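You operate a simulated robot arm through the tools that you are given. There is no shell and no other tool.

Carry out the task below with a simulated two-armed robot. There is one attempt and no reset: what you move stays moved.

TASK
Lay the matching gasket in the white rail and roll both rails' gaskets flat.
Fine: on the blue bench; the brown rail's gasket already lies in it; use the roller and put it back. Set down upright: blue roller.

The check looks at the end state, three seconds after you hand in, the way a careful person would. Anything else that was tipped, shoved, dropped, spilled or broken makes it a failure.

THE ROBOT
Two 7-joint arms with fingered hands on one trunk, on a base that drives. Base frame: it is fixed to the floor where the robot stands at the start and does not move with it; the origin is under the middle of the robot, x ahead of it, y to its left, z up; the surface under the hand at the start is at about z = 0.85. Units: m, rad, N and s.
The left shoulder is at the start at [0.03, 0.136, 1.205], the right one opposite. Places, roughly: brown rail [0.8, 0.3, 0.9]; white rail [0.6, 0.3, 0.9]. Payload 5 kg a hand.
Tool frame (each hand has its own): the origin (TCP) lies between the finger pads and is the grasp point; the fingertips stand 0.042 m ahead of it; z points along the fingers, y is the line along which they close. Largest opening 0.208 m; the body of the gripper starts 0.119 m behind the TCP. The gripper is a hand of 4 fingers: y runs from the thumb to the fingers, the wrist lies at [0, 0, -0.332] in the tool frame, and closing takes about 1.5 s.
Orientation is that of the tool frame in the base frame, as a unit quaternion [x, y, z, w]. With the fingers straight down and closing along the base's y, the tool's x points along the base's -x, its y along +y and its z along -z.

THE INTERFACE
- The arms move only by the tool apply_moves. It takes "left_steps", "right_steps" or both (then of equal length, played together; a hand with none holds still); each is a list of rows, each a list of 6 numbers: the shift along the tool's x, y, z in cm, then the turn, a rotation vector about the tool's x, y, z in degrees. In form: [[tx, ty, tz, wx, wy, wz], ...]. A call has 1 to 20 rows; each row shifts and turns the commanded pose from where the row before left it, along the tool's axes as they then stand. "left_claw" and "right_claw" are, for a hand that has rows, the finger opening in cm, from 0 to 20.8, set as the call begins (left out, the last holds). Each row takes 0.2 s and may step no farther than 0.05 m and 0.15 rad from the row before; otherwise, or with a gripper value out of range, the whole call is refused. Where a pose cannot be reached the arm comes as near as it can. A force on the tool above 40 N (or 10 N above the force at the start of the call, whichever is more), or a blocked arm, ends the call early, and 0.2 s more pass. The fingers move at their own pace (about 0.072 m/s each) and stop on an object; they squeeze with about 24 N. The grip force told is the motor's: it shows also when the fingers shut on nothing. Time passes only in rows, and 0.2 s behind the last, so rows that do not move let the fingers close. It gives the time, the measured TCP pose, the force on the tool (base axes), the opening and the grip force at its end, in the units of the frame above (readings bear some noise), with the torque about the TCP (base axes, N m) and any sound that the robot's microphone picked up.
- Cameras (640 x 400 px; columns grow to the right, rows downward): "scene" is now at [0.0432, 0.0061, 1.9269]; the picture's right is [0.07, -1.00, 0.00], its down [-0.79, -0.06, -0.61] and it looks along [0.61, 0.04, -0.79] (base axes); focal length 278 px, centre (320, 200). "left" rides on the left gripper at [-0.101, 0, -0.145] in its tool frame; the picture's right is [0.00, -1.00, 0.00], its down [0.82, 0.00, -0.57] and it looks along [0.57, 0.00, 0.82] (tool axes); focal length 261 px, centre (320, 200). "right" rides on the right gripper at [0.101, 0, -0.145] in its tool frame; the picture's right is [0.00, 1.00, 0.00], its down [-0.82, 0.00, -0.57] and it looks along [-0.57, 0.00, 0.82] (tool axes); focal length 261 px, centre (320, 200). There is no depth. A picture from a camera that has moved, and an enlarged one, comes with that camera's place and axes in the base frame and with its lens.
- get_image(camera): a new picture of that camera. The clock stands still meanwhile.
- lift_body(by): slides the trunk up (or, below 0, down) by that many m; the arms and the scene camera ride with it, the base frame stays. It gives what a move gives, with no picture.
- roll_base(legs): drives the robot by 1 to 6 legs, each [ahead, left, turn to the left] in m, m and rad, along the robot's own axes; the way and the turn of a leg run together, so that a leg with both is an arc; at most 1.5 m and 3.142 rad a leg. The arms and the cameras ride along, it lands a little off, and it stops where it bumps. It gives what a move gives.
- preshape(shape, hand): the hand has 4 fingers and takes this shape, open, in about a second: jaw (thumb against the fingers, like two jaws); tri (thumb and two fingers); tip (a fingertip pinch); poke (one finger out to press); point (the index stretched); flat (the hand flat); cup (the hand cupped); fist (a fist). The gripper value then closes the fingers along that shape, each until it touches; the sizes above hold for jaw. It gives what a move gives, with no picture.
- turn_head(pan, tilt): turns the head with the scene camera to pan (to the left, within 2.496 rad either way) and tilt (down, from -0.506 to 1.204), counted from straight ahead of the robot. It gives what a move gives.
- enlarge(camera, box): a new picture of the part [left, top, right, bottom] of that camera's present view, enlarged. The clock stands still meanwhile.
- hand_in(): hands the job in; it is judged then, once.

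Nothing tells you exact positions but the pictures and the camera data. Unless the task says otherwise, let go and move clear before handing in.

The tools are called after "Request:" as a command line: name --argument value ..., lists and objects as JSON in quotes. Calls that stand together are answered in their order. apply_moves: Moves the arms, as the interface text tells. Its arguments: {"type":"object","properties":{"left_steps":{"type":"array"},"left_claw":{"type":"number"},"right_steps":{"type":"array"},"right_claw":{"type":"number"}},"required":[]} The other tools are called the same way: lift_body (by) slides the trunk up or down; preshape (shape, hand) gives the hand a shape; roll_base (legs) drives the base; turn_head (pan, tilt) turns the head that bears the scene camera; get_image (camera) takes a picture; enlarge (camera, box) takes an enlarged picture of a part of a camera's view; hand_in () hands the job in.

At the start:

```text
clock: 0.0
left_tcp_pos: [0.5598, 0.4848, 1.1869]
left_tcp_rot: [0.0, 1.0, 0.0, 0.0]
left_force: [-0.1, -0.5, -0.5]
left_wrist_torque: [0.01, 0.01, -0.01]
left_gripper_width: 0.2079
left_finger_force: 0.0
left_shape: jaw
right_tcp_pos: [0.7669, -0.093, 1.2845]
right_tcp_rot: [0.001, 1.0, 0.001, 0.0]
right_force: [0.1, -0.5, -0.3]
right_wrist_torque: [0.0, 0.0, 0.02]
right_gripper_width: 0.2079
right_finger_force: 0.0
right_shape: jaw
trunk travel left (down, up): [-0.225, 0.265]
robot x, y, heading: [0.0003, 0.0018, 0.002]
head pan, tilt: [0.072, 0.911]
```

scene: 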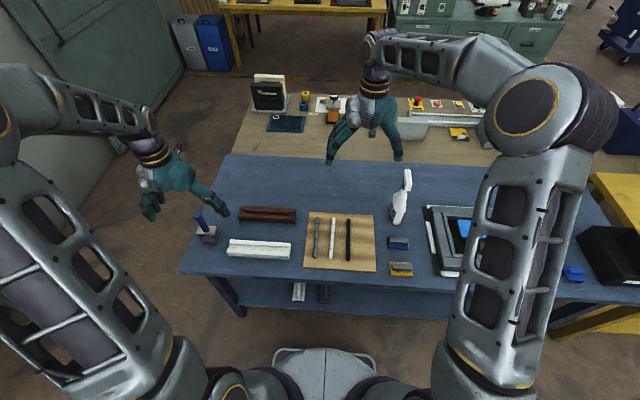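
right: 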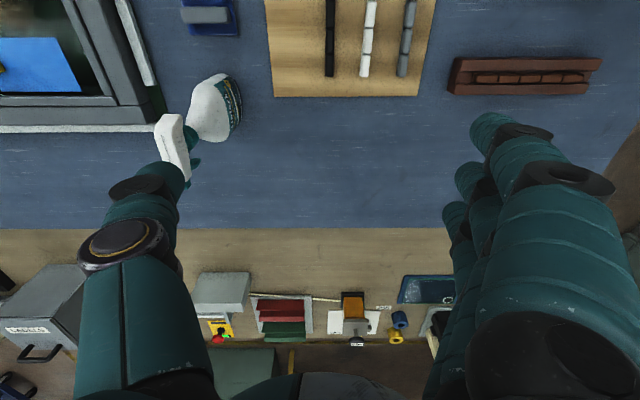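
left: 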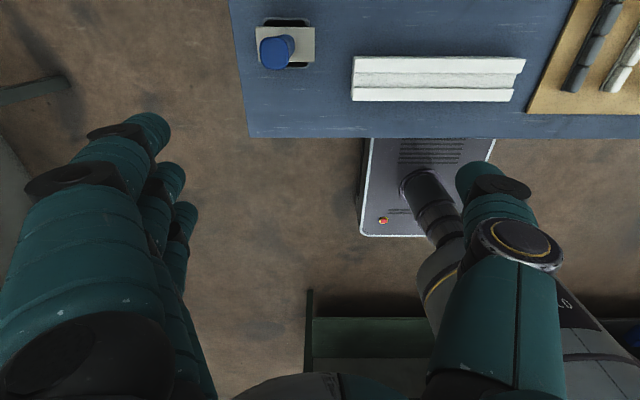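

I see the blue bench with the brown and white rails on the left, a tan board with three gaskets (grey, white, black), and the blue-handled roller in a stand at the far left. First I'll look closer at all of these.

Request:
enlarge --camera "scene" --box '[180, 180, 300, 280]'

Request:
enlarge --camera "scene" --box '[290, 200, 390, 280]'

Request:
enlarge --camera "left" --box '[220, 0, 640, 150]'

Request:
enlarge --camera "right" --box '[260, 0, 640, 150]'

```text
4.00 times, centred on (240, 230) of scene
camera zoom: at [0.0432, 0.0061, 1.9269], right [0.07, -1.0, 0.0], down [-0.79, -0.06, -0.61], along [0.61, 0.04, -0.79], focal length 1112 px, centre (640, 80)
```

zoom: 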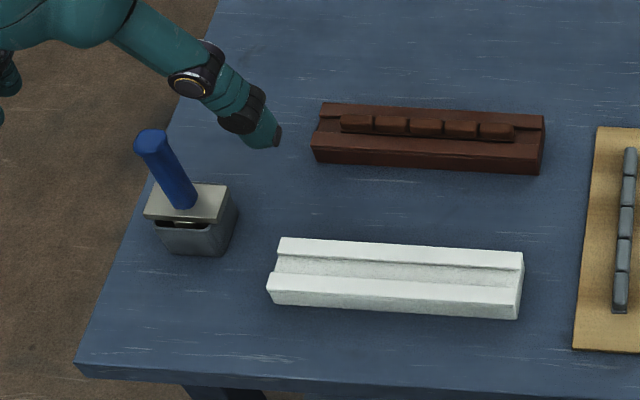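

```text
5.00 times, centred on (340, 240) of scene
camera zoom: at [0.0432, 0.0061, 1.9269], right [0.07, -1.0, 0.0], down [-0.79, -0.06, -0.61], along [0.61, 0.04, -0.79], focal length 1390 px, centre (220, 0)
```

zoom: 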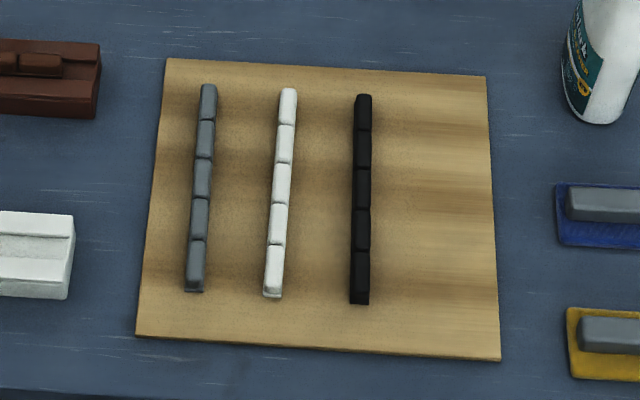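

```text
1.52 times, centred on (430, 75) of left
camera zoom: at [0.6607, 0.483, 1.3316], right [0.0, -1.0, 0.0], down [-0.82, 0.0, 0.57], along [-0.57, 0.0, -0.82], focal length 397 px, centre (152, 390)
```

zoom: 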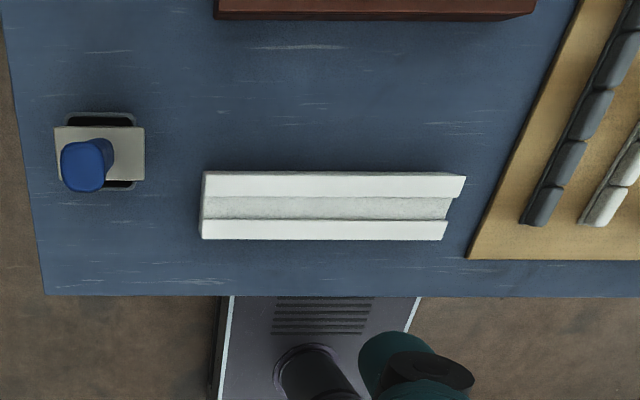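

```text
1.68 times, centred on (450, 75) of right
camera zoom: at [0.6649, -0.0923, 1.4277], right [0.0, 1.0, 0.0], down [0.82, 0.0, 0.57], along [0.57, 0.0, -0.82], focal length 439 px, centre (101, 410)
```

zoom: 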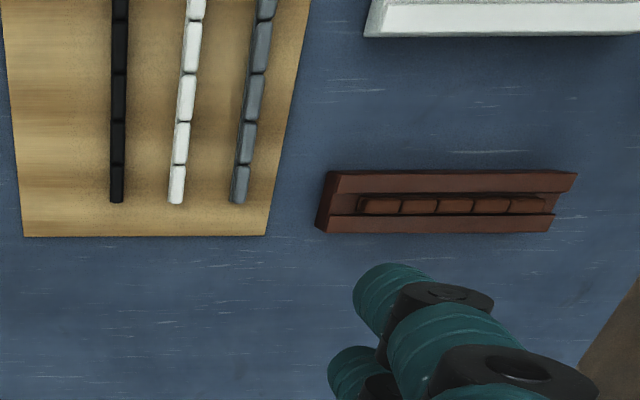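

The white gasket (5 segments, about 0.2 m) matches the white rail, and it lies along x at about y≈0. The rails lie along y, and the roller handle stands at about (0.63, 0.53). I'll move the left hand to look at the roller and stand up close.

Request:
apply_moves --left_steps '[[-4, 1.5, 1.2, 0, 0, 0], [-4, 1.5, 1.2, 0, 0, 0], [-4, 1.5, 1.2, 0, 0, 0], [0, 0, 0, 0, 0, 0]]'

Request:
get_image --camera "left"

Request:
get_image --camera "scene"

```text
clock: 1.0
left_tcp_pos: [0.6796, 0.5285, 1.1525]
left_tcp_rot: [0.0, 1.0, 0.0, 0.001]
left_force: [-1.7, -0.4, 0.4]
left_wrist_torque: [0.01, -0.09, -0.01]
left_gripper_width: 0.208
left_finger_force: 0.1
left_shape: jaw
right_tcp_pos: [0.7651, -0.0932, 1.2852]
right_tcp_rot: [0.001, 1.0, -0.001, 0.001]
right_force: [0.1, -0.7, 0.5]
right_wrist_torque: [0.03, -0.14, 0.0]
right_gripper_width: 0.2078
right_finger_force: 0.1
right_shape: jaw
trunk travel left (down, up): [-0.225, 0.265]
robot x, y, heading: [-0.0016, 0.0013, 0.004]
head pan, tilt: [0.072, 0.911]
```

```text
taken
camera left: at [0.7808, 0.5277, 1.2968], right [0.0, -1.0, 0.0], down [-0.82, 0.0, 0.57], along [-0.57, 0.0, -0.82], focal length 261 px, centre (320, 200)
```

left: 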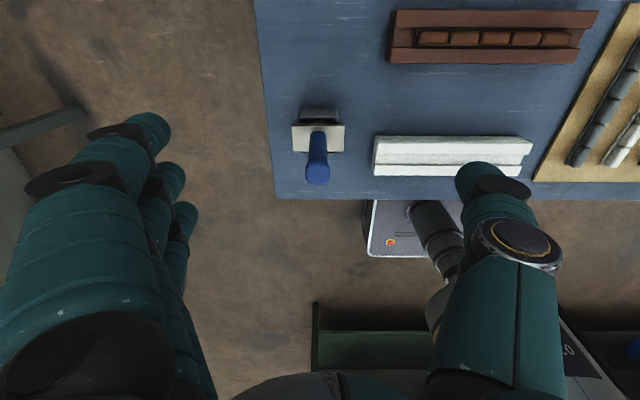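

```text
taken
camera scene: at [0.0411, 0.0057, 1.927], right [0.07, -1.0, 0.0], down [-0.79, -0.06, -0.61], along [0.61, 0.04, -0.79], focal length 278 px, centre (320, 200)
```

scene: 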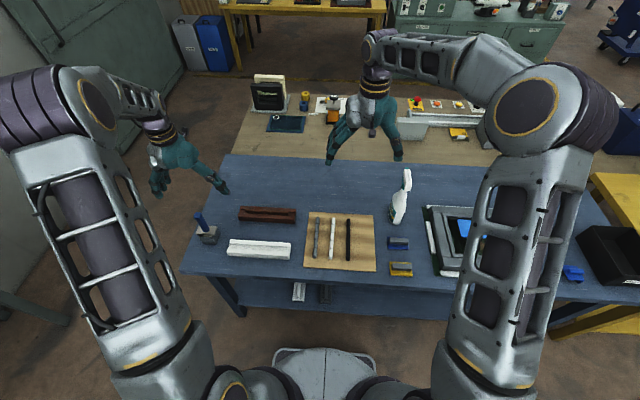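

The roller is in view now; I'll enlarge it and the rails from this angle.

Request:
enlarge --camera "left" --box '[270, 90, 370, 190]'

Request:
enlarge --camera "left" --box '[370, 0, 610, 150]'

Request:
enlarge --camera "scene" --box '[180, 200, 240, 250]'

Request:
enlarge --camera "scene" --box '[225, 200, 300, 260]'

```text
4.00 times, centred on (320, 140) of left
camera zoom: at [0.7808, 0.5277, 1.2968], right [0.0, -1.0, 0.0], down [-0.82, 0.0, 0.57], along [-0.57, 0.0, -0.82], focal length 1043 px, centre (320, 440)
```

zoom: 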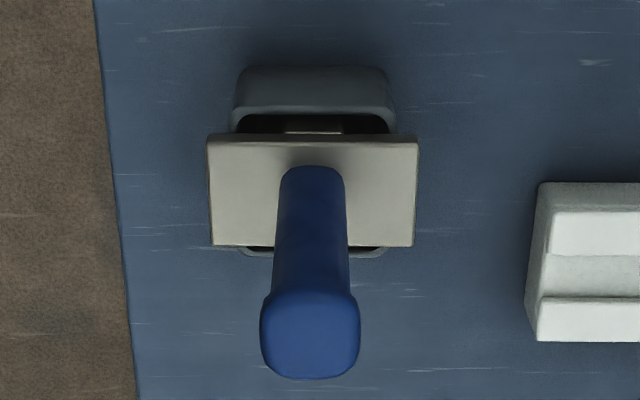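

```text
2.67 times, centred on (490, 75) of left
camera zoom: at [0.7808, 0.5277, 1.2968], right [0.0, -1.0, 0.0], down [-0.82, 0.0, 0.57], along [-0.57, 0.0, -0.82], focal length 695 px, centre (-133, 533)
```

zoom: 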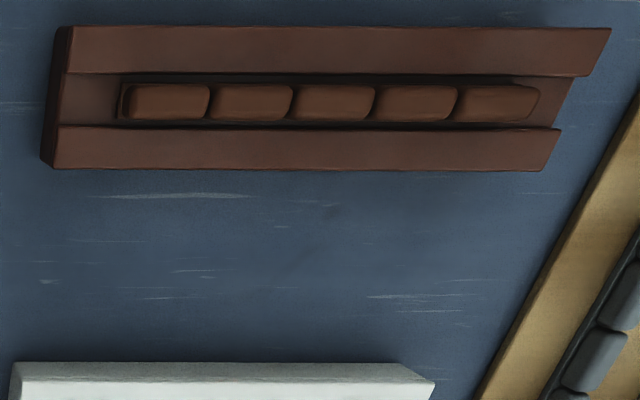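

```text
8.00 times, centred on (210, 225) of scene
camera zoom: at [0.0411, 0.0057, 1.927], right [0.07, -1.0, 0.0], down [-0.79, -0.06, -0.61], along [0.61, 0.04, -0.79], focal length 2223 px, centre (1200, 0)
```

zoom: 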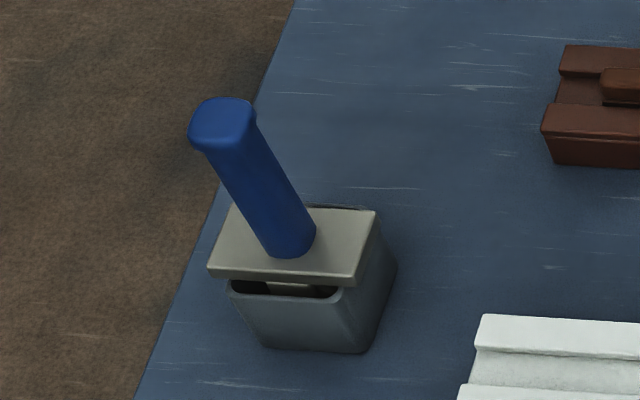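

```text
6.67 times, centred on (262, 230) of scene
camera zoom: at [0.0411, 0.0057, 1.927], right [0.07, -1.0, 0.0], down [-0.79, -0.06, -0.61], along [0.61, 0.04, -0.79], focal length 1853 px, centre (703, 0)
```

zoom: 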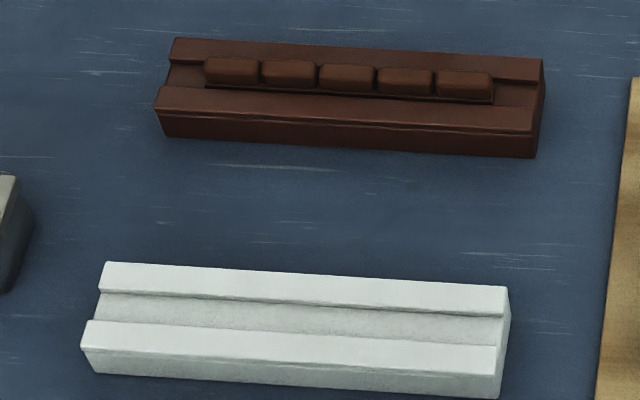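

The roller sits in a grey cup, with a plate resting over the cup's rim. I'll bring the right hand over the board for a close look at the gaskets, and the left hand toward the rails for a look at their grooves.

Request:
apply_moves --right_steps '[[1.75, 1.55, 3.75, 0, 0, 0], [1.75, 1.55, 3.75, 0, 0, 0], [1.75, 1.55, 3.75, 0, 0, 0], [1.75, 1.55, 3.75, 0, 0, 0], [1.75, 1.55, 3.75, 0, 0, 0], [1.75, 1.55, 3.75, 0, 0, 0], [0, 0, 0, 0, 0, 0]]'

Request:
get_image --camera "right"

```text
clock: 2.6
left_tcp_pos: [0.6813, 0.5281, 1.1529]
left_tcp_rot: [0.0, 1.0, 0.0, 0.001]
left_force: [0.0, -0.3, 0.7]
left_wrist_torque: [0.04, 0.0, 0.04]
left_gripper_width: 0.2076
left_finger_force: 0.1
left_shape: jaw
right_tcp_pos: [0.662, 0.0003, 1.0578]
right_tcp_rot: [0.0, 1.0, 0.001, 0.0]
right_force: [-0.1, 1.1, -0.1]
right_wrist_torque: [0.05, -0.03, 0.0]
right_gripper_width: 0.2077
right_finger_force: 0.0
right_shape: jaw
trunk travel left (down, up): [-0.225, 0.265]
robot x, y, heading: [0.0002, 0.001, 0.001]
head pan, tilt: [0.072, 0.911]
```

```text
taken
camera right: at [0.5613, 0.001, 1.2016], right [0.01, 1.0, 0.0], down [0.82, 0.0, 0.57], along [0.57, 0.0, -0.82], focal length 261 px, centre (320, 200)
```

right: 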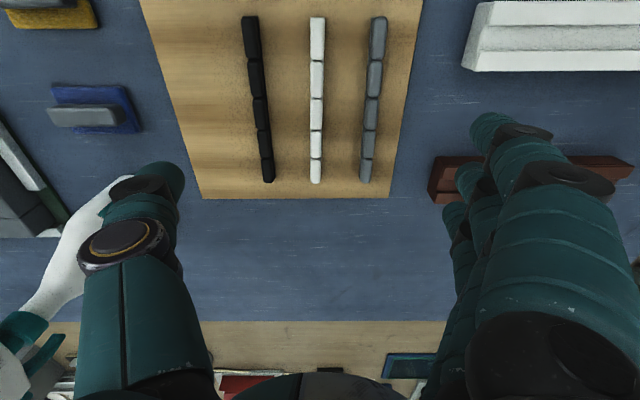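

The gaskets are in clear view; I'll enlarge them to judge height and width.

Request:
enlarge --camera "right" --box '[220, 0, 420, 200]'

Request:
enlarge --camera "right" --box '[280, 130, 380, 200]'

Request:
enlarge --camera "right" --box '[440, 0, 640, 100]'

```text
2.00 times, centred on (320, 100) of right
camera zoom: at [0.5613, 0.001, 1.2016], right [0.01, 1.0, 0.0], down [0.82, 0.0, 0.57], along [0.57, 0.0, -0.82], focal length 521 px, centre (320, 400)
```

zoom: 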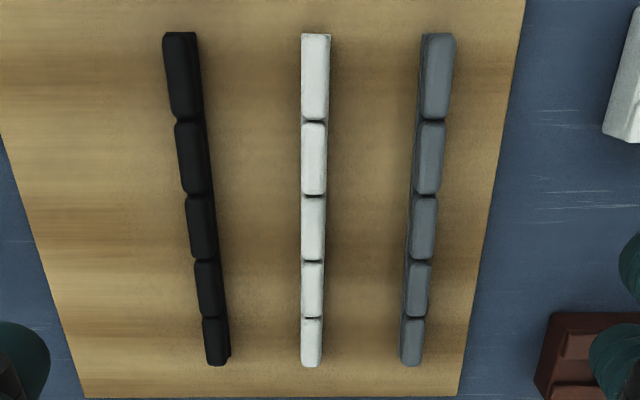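

```text
5.71 times, centred on (330, 165) of right
camera zoom: at [0.5613, 0.001, 1.2016], right [0.01, 1.0, 0.0], down [0.82, 0.0, 0.57], along [0.57, 0.0, -0.82], focal length 1489 px, centre (263, 400)
```

zoom: 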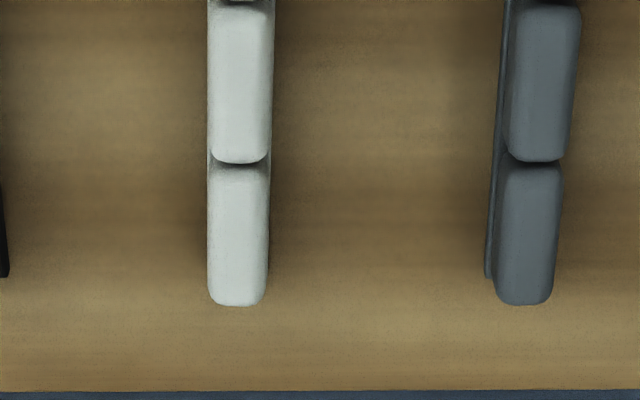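

```text
3.20 times, centred on (540, 50) of right
camera zoom: at [0.5613, 0.001, 1.2016], right [0.01, 1.0, 0.0], down [0.82, 0.0, 0.57], along [0.57, 0.0, -0.82], focal length 834 px, centre (-384, 680)
```

zoom: 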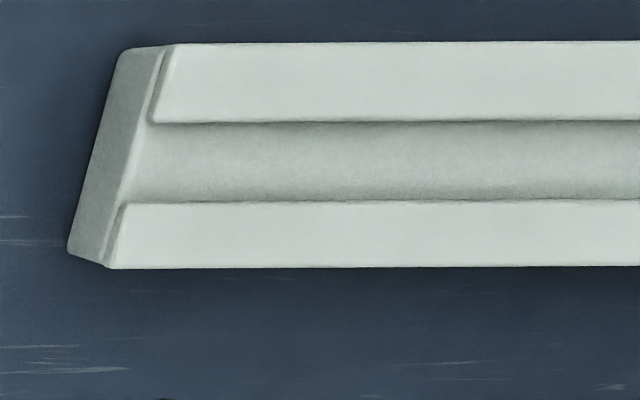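

The gasket is about 15 mm wide and the groove about 22 mm. I'll zoom the head camera tightly on the rail ends to judge the heights and profile.

Request:
enlarge --camera "scene" --box '[270, 200, 302, 220]'

Request:
enlarge --camera "scene" --box '[268, 236, 300, 264]'

Request:
enlarge --camera "scene" --box '[234, 200, 266, 220]'

Request:
enlarge --camera "scene" --box '[315, 205, 355, 265]'

```text
16.00 times, centred on (286, 210) of scene
camera zoom: at [0.0426, 0.0052, 1.927], right [0.07, -1.0, 0.0], down [-0.79, -0.06, -0.61], along [0.61, 0.04, -0.79], focal length 4447 px, centre (864, 40)
```

zoom: 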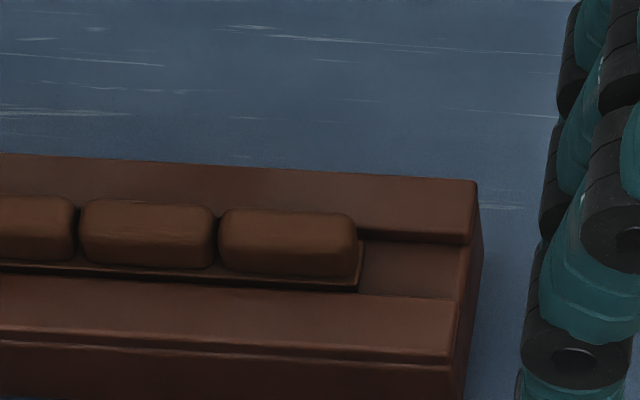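

```text
14.29 times, centred on (284, 250) of scene
camera zoom: at [0.0426, 0.0052, 1.927], right [0.07, -1.0, 0.0], down [-0.79, -0.06, -0.61], along [0.61, 0.04, -0.79], focal length 3970 px, centre (834, -514)
```

zoom: 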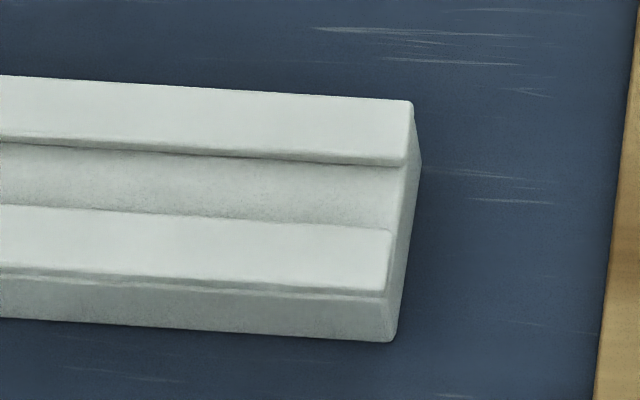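

```text
16.00 times, centred on (250, 210) of scene
camera zoom: at [0.0426, 0.0052, 1.927], right [0.07, -1.0, 0.0], down [-0.79, -0.06, -0.61], along [0.61, 0.04, -0.79], focal length 4447 px, centre (1440, 40)
```

zoom: 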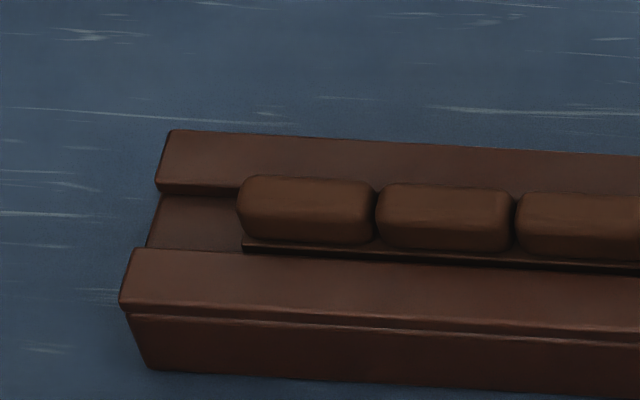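

```text
6.67 times, centred on (335, 235) of scene
camera zoom: at [0.0426, 0.0052, 1.927], right [0.07, -1.0, 0.0], down [-0.79, -0.06, -0.61], along [0.61, 0.04, -0.79], focal length 1853 px, centre (220, -33)
```

zoom: 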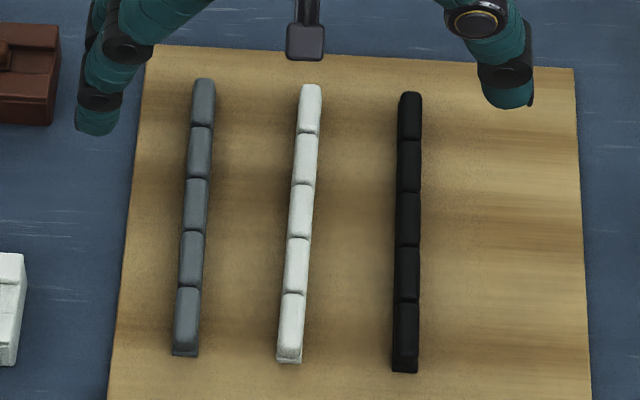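

Each gasket is a thin strip with five blocks standing on it, and in the brown rail they stand proud of the groove. I'll retract the right hand to its side and bring the left hand above the white gasket.

Request:
apply_moves --right_steps '[[0, 0, -4.5, 0, 0, 0], [0, 0, -4.5, 0, 0, 0], [0, 0, -4.5, 0, 0, 0], [0, 0, -4.5, 0, 0, 0], [0, 0, -4.5, 0, 0, 0], [0.75, -3.75, 0, 0, 0, 0], [0.75, -3.75, 0, 0, 0, 0], [0.75, -3.75, 0, 0, 0, 0], [0.75, -3.75, 0, 0, 0, 0], [0.75, -3.75, 0, 0, 0, 0], [0.75, -3.75, 0, 0, 0, 0], [0.75, -3.75, 0, 0, 0, 0], [0.75, -3.75, 0, 0, 0, 0], [0, 0, 0, 0, 0, 0]]' --left_steps '[[0, 0, 0, 0, 0, 0], [0, 0, 0, 0, 0, 0], [0.18, -4.42, 0.4, 0, 0, 0], [0.18, -4.42, 0.4, 0, 0, 0], [0.18, -4.42, 0.4, 0, 0, 0], [0.18, -4.42, 0.4, 0, 0, 0], [0.18, -4.42, 0.4, 0, 0, 0], [0.18, -4.42, 0.4, 0, 0, 0], [0.18, -4.42, 0.4, 0, 0, 0], [0.18, -4.42, 0.4, 0, 0, 0], [0.18, -4.42, 0.4, 0, 0, 0], [0.18, -4.42, 0.4, 0, 0, 0], [0.18, -4.42, 0.4, 0, 0, 0], [0.18, -4.42, 0.4, 0, 0, 0]]'

Request:
preshape --shape "tip" --hand "left"

Request:
get_image --camera "left"

Request:
get_image --camera "scene"

```text
clock: 5.6
left_tcp_pos: [0.6576, -0.0025, 1.1029]
left_tcp_rot: [-0.001, 1.0, 0.001, -0.001]
left_force: [0.9, 0.3, -0.4]
left_wrist_torque: [-0.07, 0.08, 0.02]
left_gripper_width: 0.2079
left_finger_force: 0.1
left_shape: jaw
right_tcp_pos: [0.6021, -0.2991, 1.2839]
right_tcp_rot: [-0.001, 1.0, 0.0, 0.001]
right_force: [0.8, -0.3, -0.3]
right_wrist_torque: [0.11, 0.02, 0.02]
right_gripper_width: 0.2077
right_finger_force: 0.0
right_shape: jaw
trunk travel left (down, up): [-0.225, 0.265]
robot x, y, heading: [0.0009, 0.001, -0.001]
head pan, tilt: [0.072, 0.911]
```

```text
clock: 6.5
left_tcp_pos: [0.6565, -0.0026, 1.1036]
left_tcp_rot: [0.0, 1.0, 0.0, 0.0]
left_force: [0.2, -0.1, 0.5]
left_wrist_torque: [0.06, 0.01, -0.01]
left_gripper_width: 0.2079
left_finger_force: 0.0
left_shape: tip
right_tcp_pos: [0.6012, -0.2997, 1.2843]
right_tcp_rot: [0.0, 1.0, 0.0, 0.0]
right_force: [-0.5, -0.7, -0.1]
right_wrist_torque: [0.06, 0.01, -0.01]
right_gripper_width: 0.208
right_finger_force: 0.1
right_shape: jaw
trunk travel left (down, up): [-0.225, 0.265]
robot x, y, heading: [0.0006, -0.0018, -0.001]
head pan, tilt: [0.072, 0.911]
```

```text
taken
camera left: at [0.7583, -0.0024, 1.2486], right [0.0, -1.0, 0.0], down [-0.82, 0.0, 0.57], along [-0.57, 0.0, -0.82], focal length 261 px, centre (320, 200)
```

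left: 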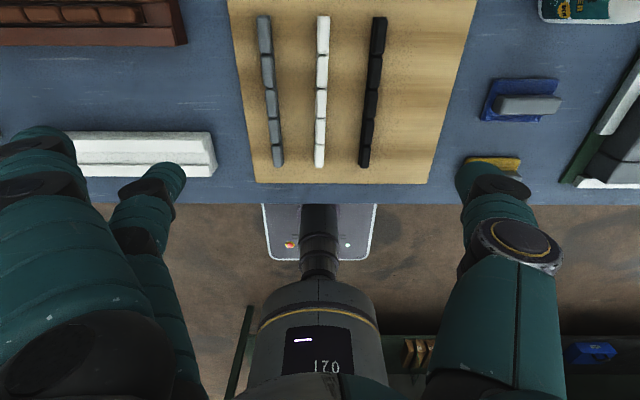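

```text
taken
camera scene: at [0.0433, 0.0054, 1.9269], right [0.07, -1.0, 0.0], down [-0.79, -0.06, -0.61], along [0.61, 0.04, -0.79], focal length 278 px, centre (320, 200)
```

scene: 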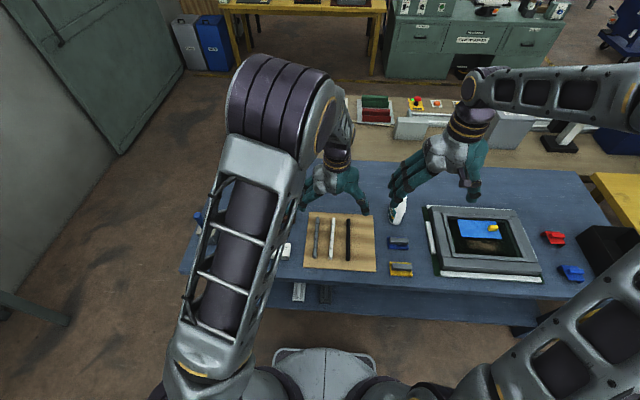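

The left hand is over the gasket with the fingertip-pinch shape. I'll close to a narrower opening in the air to see how the fingertips oppose.

Request:
apply_moves --left_steps '[[0, 0, 0, 0, 0, 0], [0, 0, 0, 0, 0, 0], [0, 0, 0, 0, 0, 0], [0, 0, 0, 0, 0, 0], [0, 0, 0, 0, 0, 0], [0, 0, 0, 0, 0, 0]]' --left_claw 5

Request:
get_image --camera "left"

Request:
enlarge --camera "scene" --box '[290, 150, 390, 280]'

```text
clock: 7.9
left_tcp_pos: [0.6576, -0.0017, 1.1043]
left_tcp_rot: [0.0, 1.0, 0.0, 0.0]
left_force: [-0.5, 0.5, -0.1]
left_wrist_torque: [-0.02, 0.0, -0.02]
left_gripper_width: 0.0507
left_finger_force: 0.2
left_shape: tip
right_tcp_pos: [0.6007, -0.2983, 1.2848]
right_tcp_rot: [0.0, 1.0, 0.0, 0.0]
right_force: [-0.3, 0.7, 0.0]
right_wrist_torque: [-0.01, -0.01, 0.0]
right_gripper_width: 0.2079
right_finger_force: 0.1
right_shape: jaw
trunk travel left (down, up): [-0.225, 0.265]
robot x, y, heading: [0.0039, -0.0009, -0.002]
head pan, tilt: [0.072, 0.911]
```

```text
taken
camera left: at [0.7583, -0.0023, 1.2486], right [0.0, -1.0, 0.0], down [-0.82, 0.0, 0.57], along [-0.57, 0.0, -0.82], focal length 261 px, centre (320, 200)
```

left: 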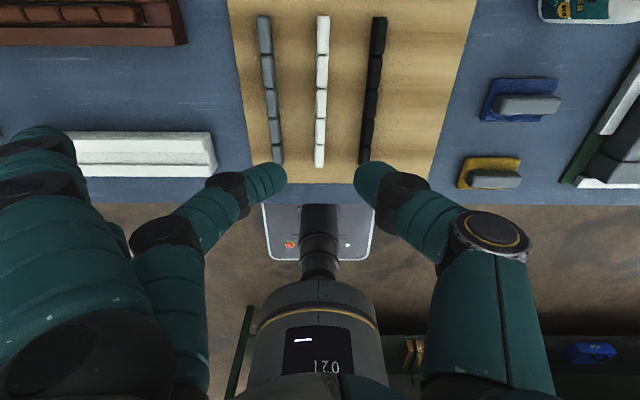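

```text
3.08 times, centred on (340, 215) of scene
camera zoom: at [0.0432, 0.0058, 1.9269], right [0.07, -1.0, 0.0], down [-0.79, -0.06, -0.61], along [0.61, 0.04, -0.79], focal length 855 px, centre (258, 154)
```

zoom: 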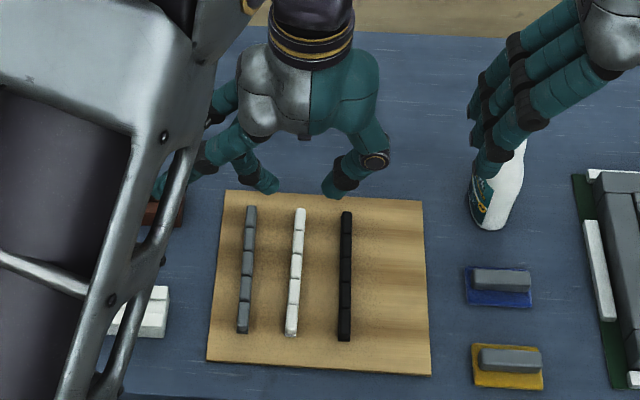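

The thumb and one finger pinch symmetrically about the TCP axis, so this works. I'll enlarge the left view for stereo measurements of the gasket height and position.

Request:
enlarge --camera "left" --box '[230, 0, 410, 60]'

Request:
enlarge --camera "left" --box '[240, 110, 440, 200]'

```text
3.56 times, centred on (320, 30) of left
camera zoom: at [0.7583, -0.0023, 1.2486], right [0.0, -1.0, 0.0], down [-0.82, 0.0, 0.57], along [-0.57, 0.0, -0.82], focal length 927 px, centre (320, 804)
```

zoom: 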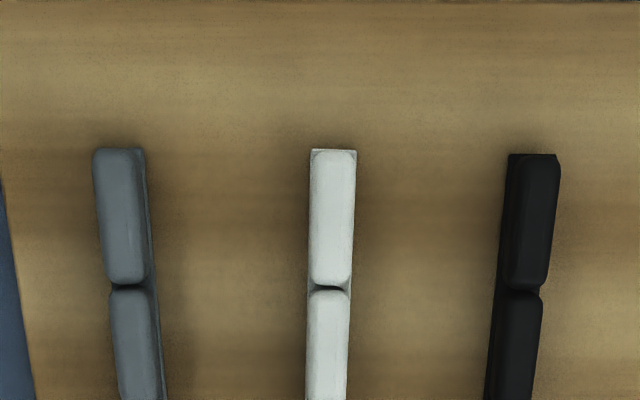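

```text
3.20 times, centred on (340, 155) of left
camera zoom: at [0.7583, -0.0023, 1.2486], right [0.0, -1.0, 0.0], down [-0.82, 0.0, 0.57], along [-0.57, 0.0, -0.82], focal length 834 px, centre (256, 344)
```

zoom: 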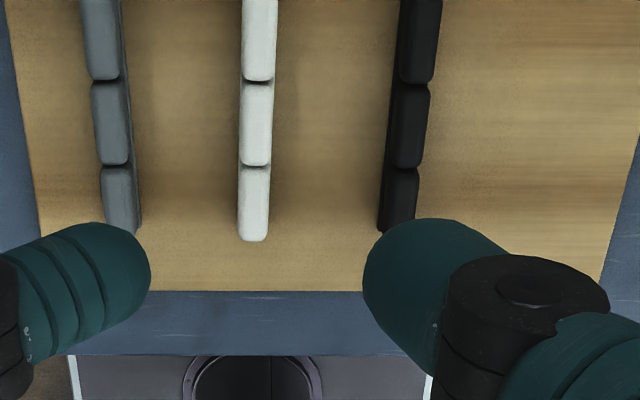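

The white gasket is centred at about (0.660, −0.004) with its top at about z=0.870, turned about −1.8°. I'll descend with a narrow opening to just above it and look again.

Request:
apply_moves --left_steps '[[-0.25, -0.2, 3.5, 0, 0, 1.8], [0, 0, 3.5, 0, 0, 0], [0, 0, 3.5, 0, 0, 0], [0, 0, 3.5, 0, 0, 0], [0, 0, 3.4, 0, 0, 0], [0, 0, 0, 0, 0, 0]]' --left_claw 4.5

Request:
get_image --camera "left"

Request:
enlarge --camera "scene" --box '[290, 190, 390, 270]'

Request:
get_image --camera "right"

```text
clock: 9.3
left_tcp_pos: [0.6604, -0.0031, 0.9282]
left_tcp_rot: [0.015, 1.0, 0.0, 0.0]
left_force: [0.5, 0.9, 0.6]
left_wrist_torque: [-0.01, -0.05, -0.02]
left_gripper_width: 0.0453
left_finger_force: 0.0
left_shape: tip
right_tcp_pos: [0.6006, -0.298, 1.2857]
right_tcp_rot: [0.0, 1.0, 0.0, -0.001]
right_force: [-0.6, 0.0, 0.3]
right_wrist_torque: [0.03, -0.05, 0.02]
right_gripper_width: 0.2078
right_finger_force: 0.0
right_shape: jaw
trunk travel left (down, up): [-0.225, 0.265]
robot x, y, heading: [0.0052, 0.0027, 0.002]
head pan, tilt: [0.072, 0.911]
```

```text
taken
camera left: at [0.7611, -0.0072, 1.0732], right [-0.03, -1.0, 0.0], down [-0.82, 0.02, 0.57], along [-0.57, 0.02, -0.82], focal length 261 px, centre (320, 200)
```

left: 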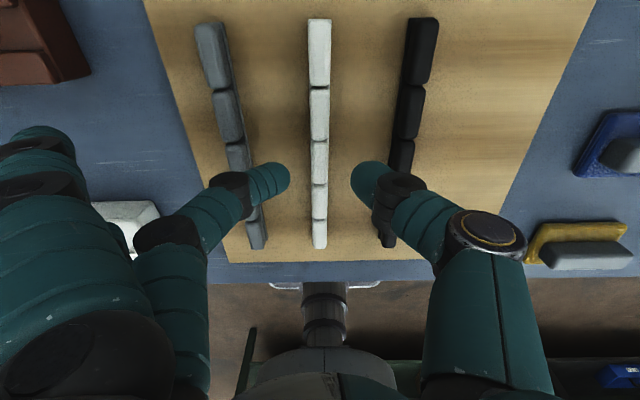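

```text
5.00 times, centred on (340, 230) of scene
camera zoom: at [0.0424, 0.006, 1.927], right [0.07, -1.0, 0.0], down [-0.79, -0.06, -0.61], along [0.61, 0.04, -0.79], focal length 1390 px, centre (220, 50)
```

zoom: 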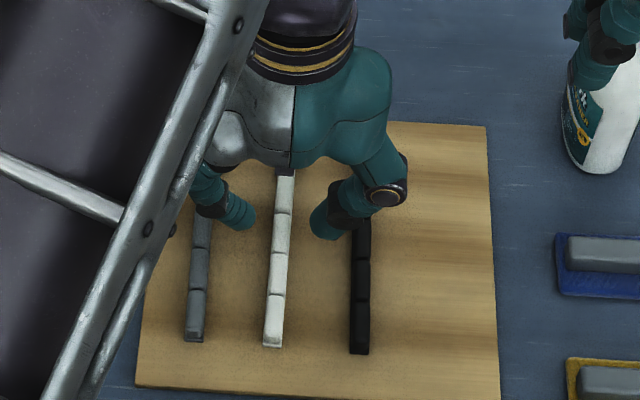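

```text
taken
camera right: at [0.4992, -0.2982, 1.4287], right [0.0, 1.0, 0.0], down [0.82, 0.0, 0.57], along [0.57, 0.0, -0.82], focal length 261 px, centre (320, 200)
```

right: 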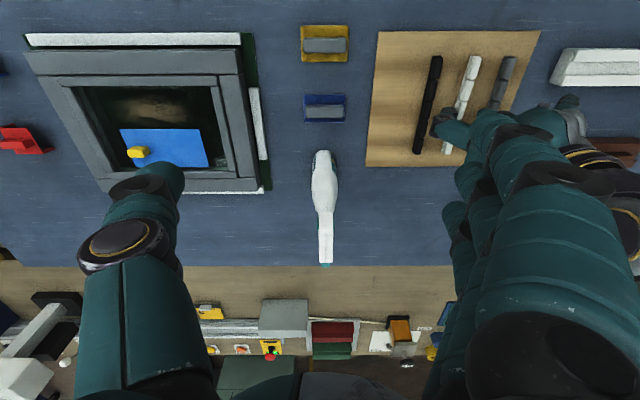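

The gasket is centred between the fingertips. I'll narrow the opening a bit more to stay clear of the grey and black gaskets, then lower part of the way.

Request:
apply_moves --left_steps '[[0, 0, 0, 0, 0, 0], [0, 0, 0, 0, 0, 0], [0, 0, 0.6, 0, 0, 0], [0, 0, 0.6, 0, 0, 0], [0, 0, 0, 0, 0, 0]]' --left_claw 3.2

Request:
enlarge --camera "left" --box '[160, 60, 480, 260]'

Request:
enlarge --camera "scene" --box '[310, 200, 370, 250]'

Request:
enlarge --camera "right" --box '[400, 40, 560, 170]'

```text
clock: 10.5
left_tcp_pos: [0.6615, -0.0047, 0.9176]
left_tcp_rot: [0.016, 1.0, 0.0, 0.0]
left_force: [-0.2, -0.2, 0.3]
left_wrist_torque: [0.01, 0.02, -0.02]
left_gripper_width: 0.0327
left_finger_force: 0.0
left_shape: tip
right_tcp_pos: [0.6017, -0.2994, 1.2847]
right_tcp_rot: [-0.001, 1.0, 0.001, 0.0]
right_force: [-0.4, 0.6, -0.6]
right_wrist_torque: [-0.03, -0.04, -0.01]
right_gripper_width: 0.208
right_finger_force: 0.1
right_shape: jaw
trunk travel left (down, up): [-0.225, 0.265]
robot x, y, heading: [-0.0013, -0.0013, -0.003]
head pan, tilt: [0.072, 0.911]
```

```text
2.00 times, centred on (320, 160) of left
camera zoom: at [0.7613, -0.0073, 1.0611], right [-0.03, -1.0, 0.0], down [-0.82, 0.02, 0.57], along [-0.57, 0.02, -0.82], focal length 521 px, centre (320, 280)
```

zoom: 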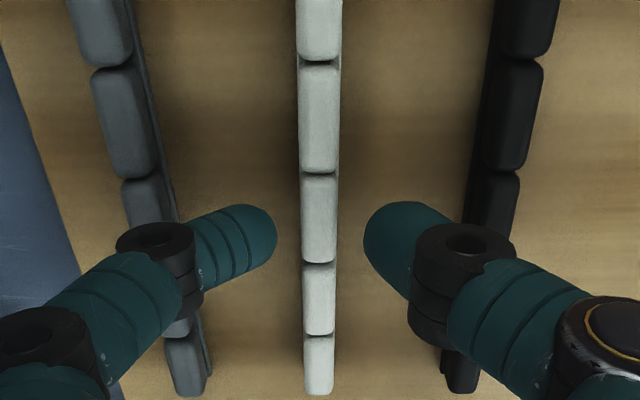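

```text
8.00 times, centred on (340, 225) of scene
camera zoom: at [0.0432, 0.0058, 1.9269], right [0.07, -1.0, 0.0], down [-0.79, -0.06, -0.61], along [0.61, 0.04, -0.79], focal length 2223 px, centre (160, 0)
```

zoom: 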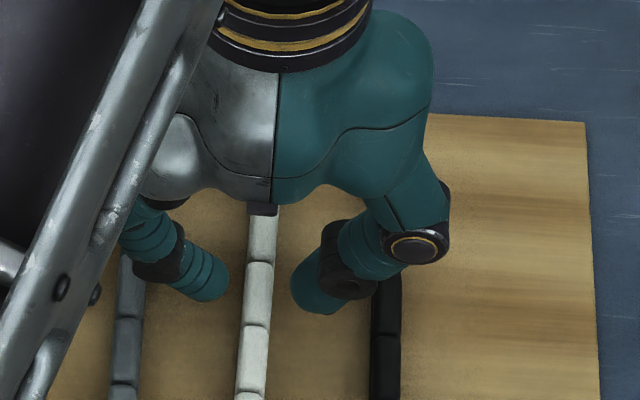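

```text
3.08 times, centred on (480, 105) of right
camera zoom: at [0.4998, -0.2984, 1.4283], right [0.0, 1.0, 0.0], down [0.82, 0.0, 0.57], along [0.57, 0.0, -0.82], focal length 802 px, centre (-172, 492)
```

zoom: 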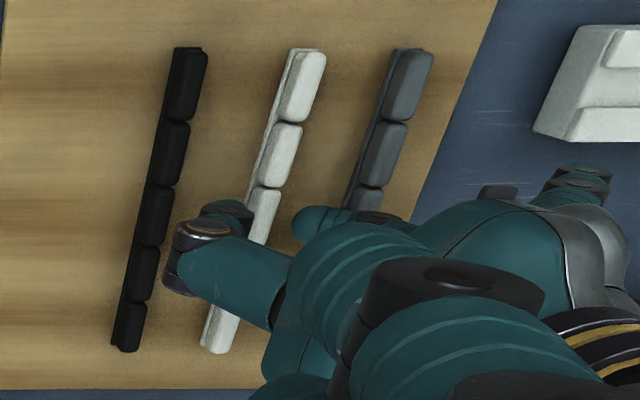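

There's a few millimetres of clearance to the neighbours. I'll lower to grip height and close on the middle block.

Request:
apply_moves --left_steps '[[0, 0, 0.55, 0, 0, 0], [0, 0, 0.55, 0, 0, 0], [0, 0, 0.45, 0, 0, 0], [0, 0, 0, 0, 0, 0]]' --left_claw 3.2

Request:
enlarge --camera "left" --box '[160, 60, 480, 260]'

```text
clock: 11.5
left_tcp_pos: [0.6597, -0.0028, 0.9022]
left_tcp_rot: [0.016, 1.0, 0.001, 0.0]
left_force: [-1.6, -2.1, 6.3]
left_wrist_torque: [-0.24, 0.09, -0.06]
left_gripper_width: 0.0327
left_finger_force: 0.1
left_shape: tip
right_tcp_pos: [0.5998, -0.2981, 1.2854]
right_tcp_rot: [0.0, 1.0, 0.0, 0.0]
right_force: [0.7, 0.1, -0.2]
right_wrist_torque: [0.03, 0.02, -0.04]
right_gripper_width: 0.208
right_finger_force: 0.1
right_shape: jaw
trunk travel left (down, up): [-0.225, 0.265]
robot x, y, heading: [-0.0024, -0.0004, 0.003]
head pan, tilt: [0.072, 0.911]
```

```text
2.00 times, centred on (320, 160) of left
camera zoom: at [0.761, -0.0079, 1.0466], right [-0.03, -1.0, 0.0], down [-0.82, 0.02, 0.57], along [-0.57, 0.02, -0.82], focal length 521 px, centre (320, 280)
```

zoom: 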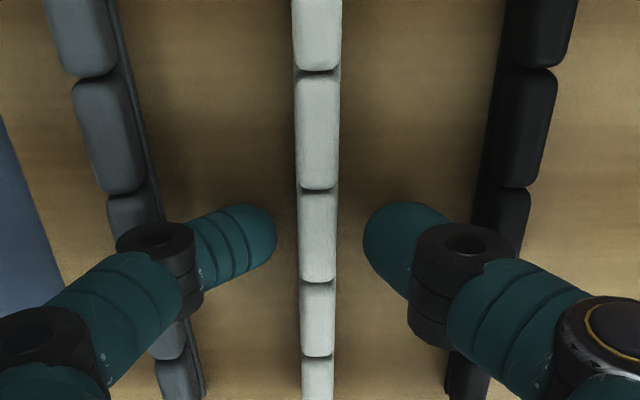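

The thumb tip is just touching the board (6 N). I'll raise by 3 mm and then close on the gasket.

Request:
apply_moves --left_steps '[[0, 0, -0.3, 0, 0, 0], [0, 0, 0, 0, 0, 0]]' --left_claw 3.2

Request:
apply_moves --left_steps '[[0, 0, 0, 0, 0, 0], [0, 0, 0, 0, 0, 0], [0, 0, 0, 0, 0, 0], [0, 0, 0, 0, 0, 0], [0, 0, 0, 0, 0, 0]]' --left_claw 0.8

Request:
enlarge --camera "left" --box '[160, 0, 480, 260]'

```text
clock: 12.1
left_tcp_pos: [0.6608, -0.0038, 0.9036]
left_tcp_rot: [0.016, 1.0, 0.001, 0.0]
left_force: [-0.3, 0.5, 1.6]
left_wrist_torque: [0.02, -0.01, 0.01]
left_gripper_width: 0.0324
left_finger_force: 0.0
left_shape: tip
right_tcp_pos: [0.6012, -0.2986, 1.2842]
right_tcp_rot: [-0.001, 1.0, 0.0, 0.0]
right_force: [-0.2, 0.0, -0.1]
right_wrist_torque: [0.01, -0.02, 0.01]
right_gripper_width: 0.2079
right_finger_force: 0.0
right_shape: jaw
trunk travel left (down, up): [-0.225, 0.265]
robot x, y, heading: [0.0021, 0.001, 0.003]
head pan, tilt: [0.072, 0.911]
```

```text
clock: 13.3
left_tcp_pos: [0.6594, -0.0047, 0.9047]
left_tcp_rot: [0.016, 1.0, -0.001, 0.001]
left_force: [0.5, 0.2, -0.1]
left_wrist_torque: [0.02, 0.02, 0.01]
left_gripper_width: 0.0109
left_finger_force: 24.0
left_shape: tip
right_tcp_pos: [0.6015, -0.2991, 1.2851]
right_tcp_rot: [0.0, 1.0, -0.001, 0.001]
right_force: [0.3, 0.0, 1.1]
right_wrist_torque: [-0.01, -0.01, -0.01]
right_gripper_width: 0.2077
right_finger_force: 0.1
right_shape: jaw
trunk travel left (down, up): [-0.225, 0.265]
robot x, y, heading: [0.0006, 0.0064, 0.003]
head pan, tilt: [0.072, 0.911]
```

```text
1.54 times, centred on (320, 130) of left
camera zoom: at [0.7616, -0.0077, 1.0491], right [-0.03, -1.0, 0.0], down [-0.82, 0.02, 0.57], along [-0.57, 0.02, -0.82], focal length 401 px, centre (320, 308)
```

zoom: 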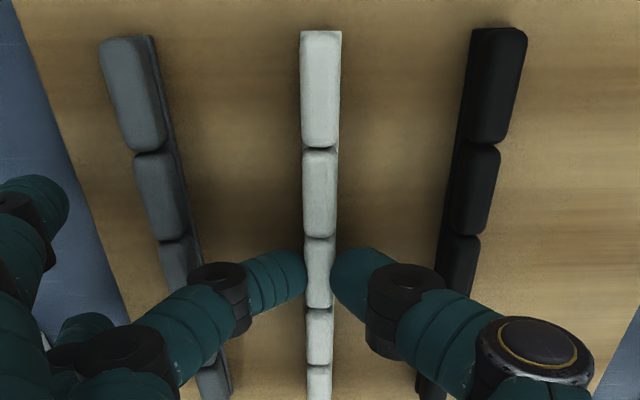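

The pinch is holding the middle block (24 N at 11 mm). I'll lift slowly a few centimetres and check how much the ends droop.

Request:
apply_moves --left_steps '[[0, 0, -0.5, 0, 0, 0], [0, 0, -0.5, 0, 0, 0], [0, 0, -1, 0, 0, 0], [0, 0, -1, 0, 0, 0], [0, 0, -1, 0, 0, 0], [0, 0, 0, 0, 0, 0], [0, 0, 0, 0, 0, 0]]' --left_claw 0.8

Request:
get_image --camera "left"

Request:
enlarge --camera "scene" --box '[300, 190, 380, 270]'

Request:
enlarge --camera "right" --box '[400, 40, 560, 170]'

```text
clock: 14.9
left_tcp_pos: [0.6592, -0.005, 0.9449]
left_tcp_rot: [0.017, 1.0, 0.0, -0.001]
left_force: [0.1, -0.6, 0.7]
left_wrist_torque: [0.0, -0.03, -0.01]
left_gripper_width: 0.0113
left_finger_force: 24.2
left_shape: tip
right_tcp_pos: [0.6006, -0.299, 1.2845]
right_tcp_rot: [0.001, 1.0, 0.0, 0.001]
right_force: [0.5, -0.3, 0.5]
right_wrist_torque: [-0.02, 0.0, 0.0]
right_gripper_width: 0.2076
right_finger_force: 0.0
right_shape: jaw
trunk travel left (down, up): [-0.225, 0.265]
robot x, y, heading: [-0.0002, 0.0016, 0.001]
head pan, tilt: [0.072, 0.911]
```

```text
taken
camera left: at [0.7611, -0.0076, 1.0888], right [-0.03, -1.0, 0.0], down [-0.82, 0.02, 0.57], along [-0.57, 0.02, -0.82], focal length 261 px, centre (320, 200)
```

left: 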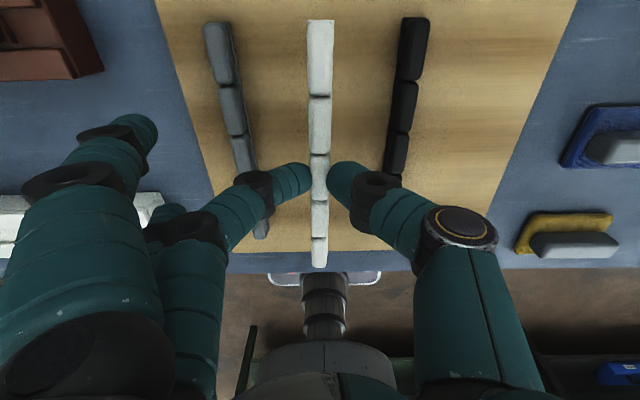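

```text
5.00 times, centred on (340, 230) of scene
camera zoom: at [0.043, 0.0058, 1.9269], right [0.07, -1.0, 0.0], down [-0.79, -0.06, -0.61], along [0.61, 0.04, -0.79], focal length 1390 px, centre (220, 50)
```

zoom: 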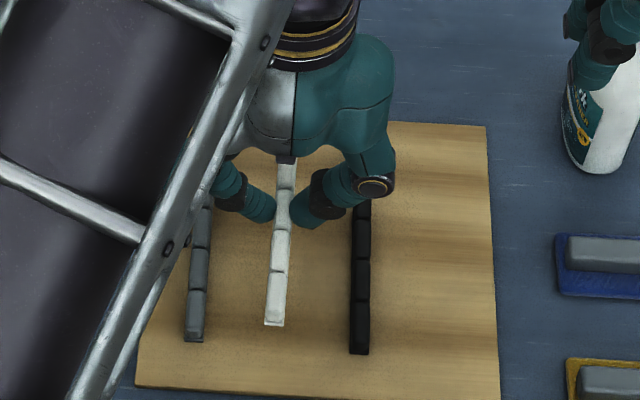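

```text
3.08 times, centred on (480, 105) of right
camera zoom: at [0.4997, -0.2984, 1.4284], right [0.0, 1.0, 0.0], down [0.82, 0.0, 0.57], along [0.57, 0.0, -0.82], focal length 802 px, centre (-172, 492)
```

zoom: 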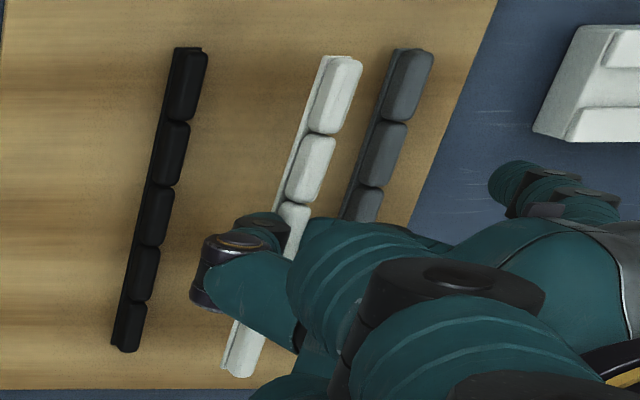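

The gasket stays straight when lifted. I'll raise it, carry it over the white rail, and then turn it 90°.

Request:
apply_moves --left_steps '[[0, 0, -4.2, 0, 0, 0], [0, 0, -4.3, 0, 0, 0], [1.11, 3.86, 0, 0, 0, 0], [1.11, 3.86, 0, 0, 0, 0], [1.11, 3.86, 0, 0, 0, 0], [1.11, 3.86, 0, 0, 0, 0], [1.11, 3.86, 0, 0, 0, 0], [1.11, 3.86, 0, 0, 0, 0], [1.11, 3.86, 0, 0, 0, 0], [1.11, 3.86, 0, 0, 0, 0], [0, 0, 0, 0, 0, 0]]' --left_claw 0.8

Request:
get_image --camera "left"

Request:
get_image --camera "scene"

```text
clock: 17.3
left_tcp_pos: [0.5824, 0.3045, 1.0296]
left_tcp_rot: [0.016, 1.0, 0.0, 0.001]
left_force: [0.9, -0.6, -0.6]
left_wrist_torque: [0.08, 0.04, 0.0]
left_gripper_width: 0.0107
left_finger_force: 23.7
left_shape: tip
right_tcp_pos: [0.6016, -0.3, 1.2841]
right_tcp_rot: [0.0, 1.0, 0.0, 0.0]
right_force: [-0.8, 0.2, 0.2]
right_wrist_torque: [0.08, -0.01, 0.0]
right_gripper_width: 0.2079
right_finger_force: 0.0
right_shape: jaw
trunk travel left (down, up): [-0.225, 0.265]
robot x, y, heading: [-0.0011, -0.0029, -0.001]
head pan, tilt: [0.072, 0.911]
```

```text
taken
camera left: at [0.6832, 0.3015, 1.1742], right [-0.03, -1.0, 0.0], down [-0.82, 0.02, 0.57], along [-0.57, 0.02, -0.82], focal length 261 px, centre (320, 200)
```

left: 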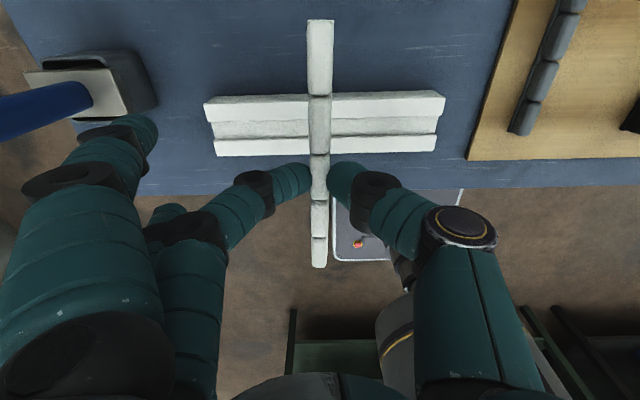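

```text
taken
camera scene: at [0.0434, 0.0041, 1.9269], right [0.07, -1.0, 0.0], down [-0.79, -0.06, -0.61], along [0.61, 0.04, -0.79], focal length 278 px, centre (320, 200)
```

scene: 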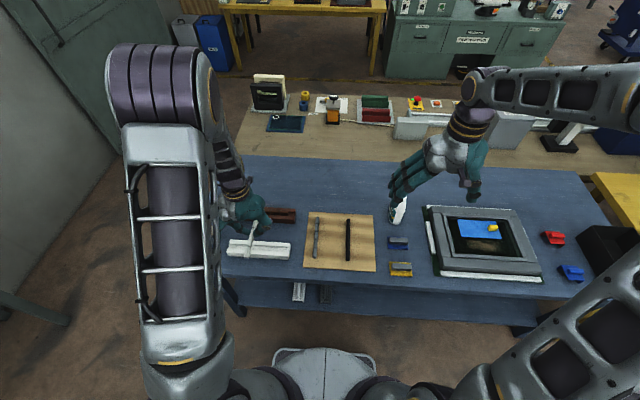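

The gasket is held straight above the white rail. I'll enlarge to measure the groove's centre line before turning.

Request:
enlarge --camera "left" --box '[190, 70, 320, 170]'

Request:
enlarge --camera "left" --box '[330, 70, 460, 170]'

```text
4.00 times, centred on (255, 120) of left
camera zoom: at [0.6832, 0.3015, 1.1742], right [-0.03, -1.0, 0.0], down [-0.82, 0.02, 0.57], along [-0.57, 0.02, -0.82], focal length 1043 px, centre (580, 520)
```

zoom: 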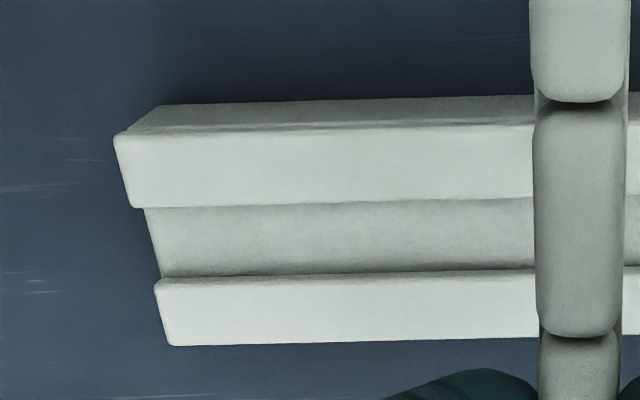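

```text
4.00 times, centred on (395, 120) of left
camera zoom: at [0.6832, 0.3015, 1.1742], right [-0.03, -1.0, 0.0], down [-0.82, 0.02, 0.57], along [-0.57, 0.02, -0.82], focal length 1043 px, centre (20, 520)
```

zoom: 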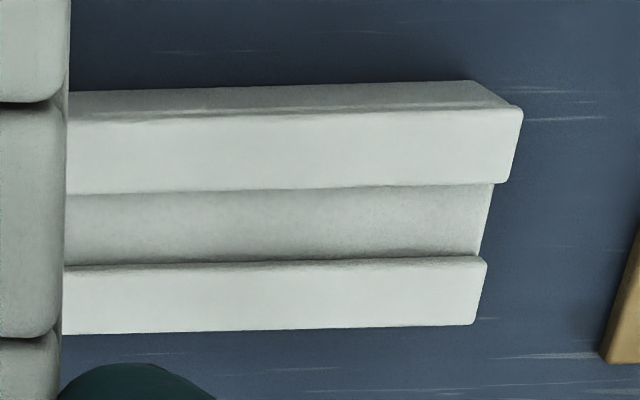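

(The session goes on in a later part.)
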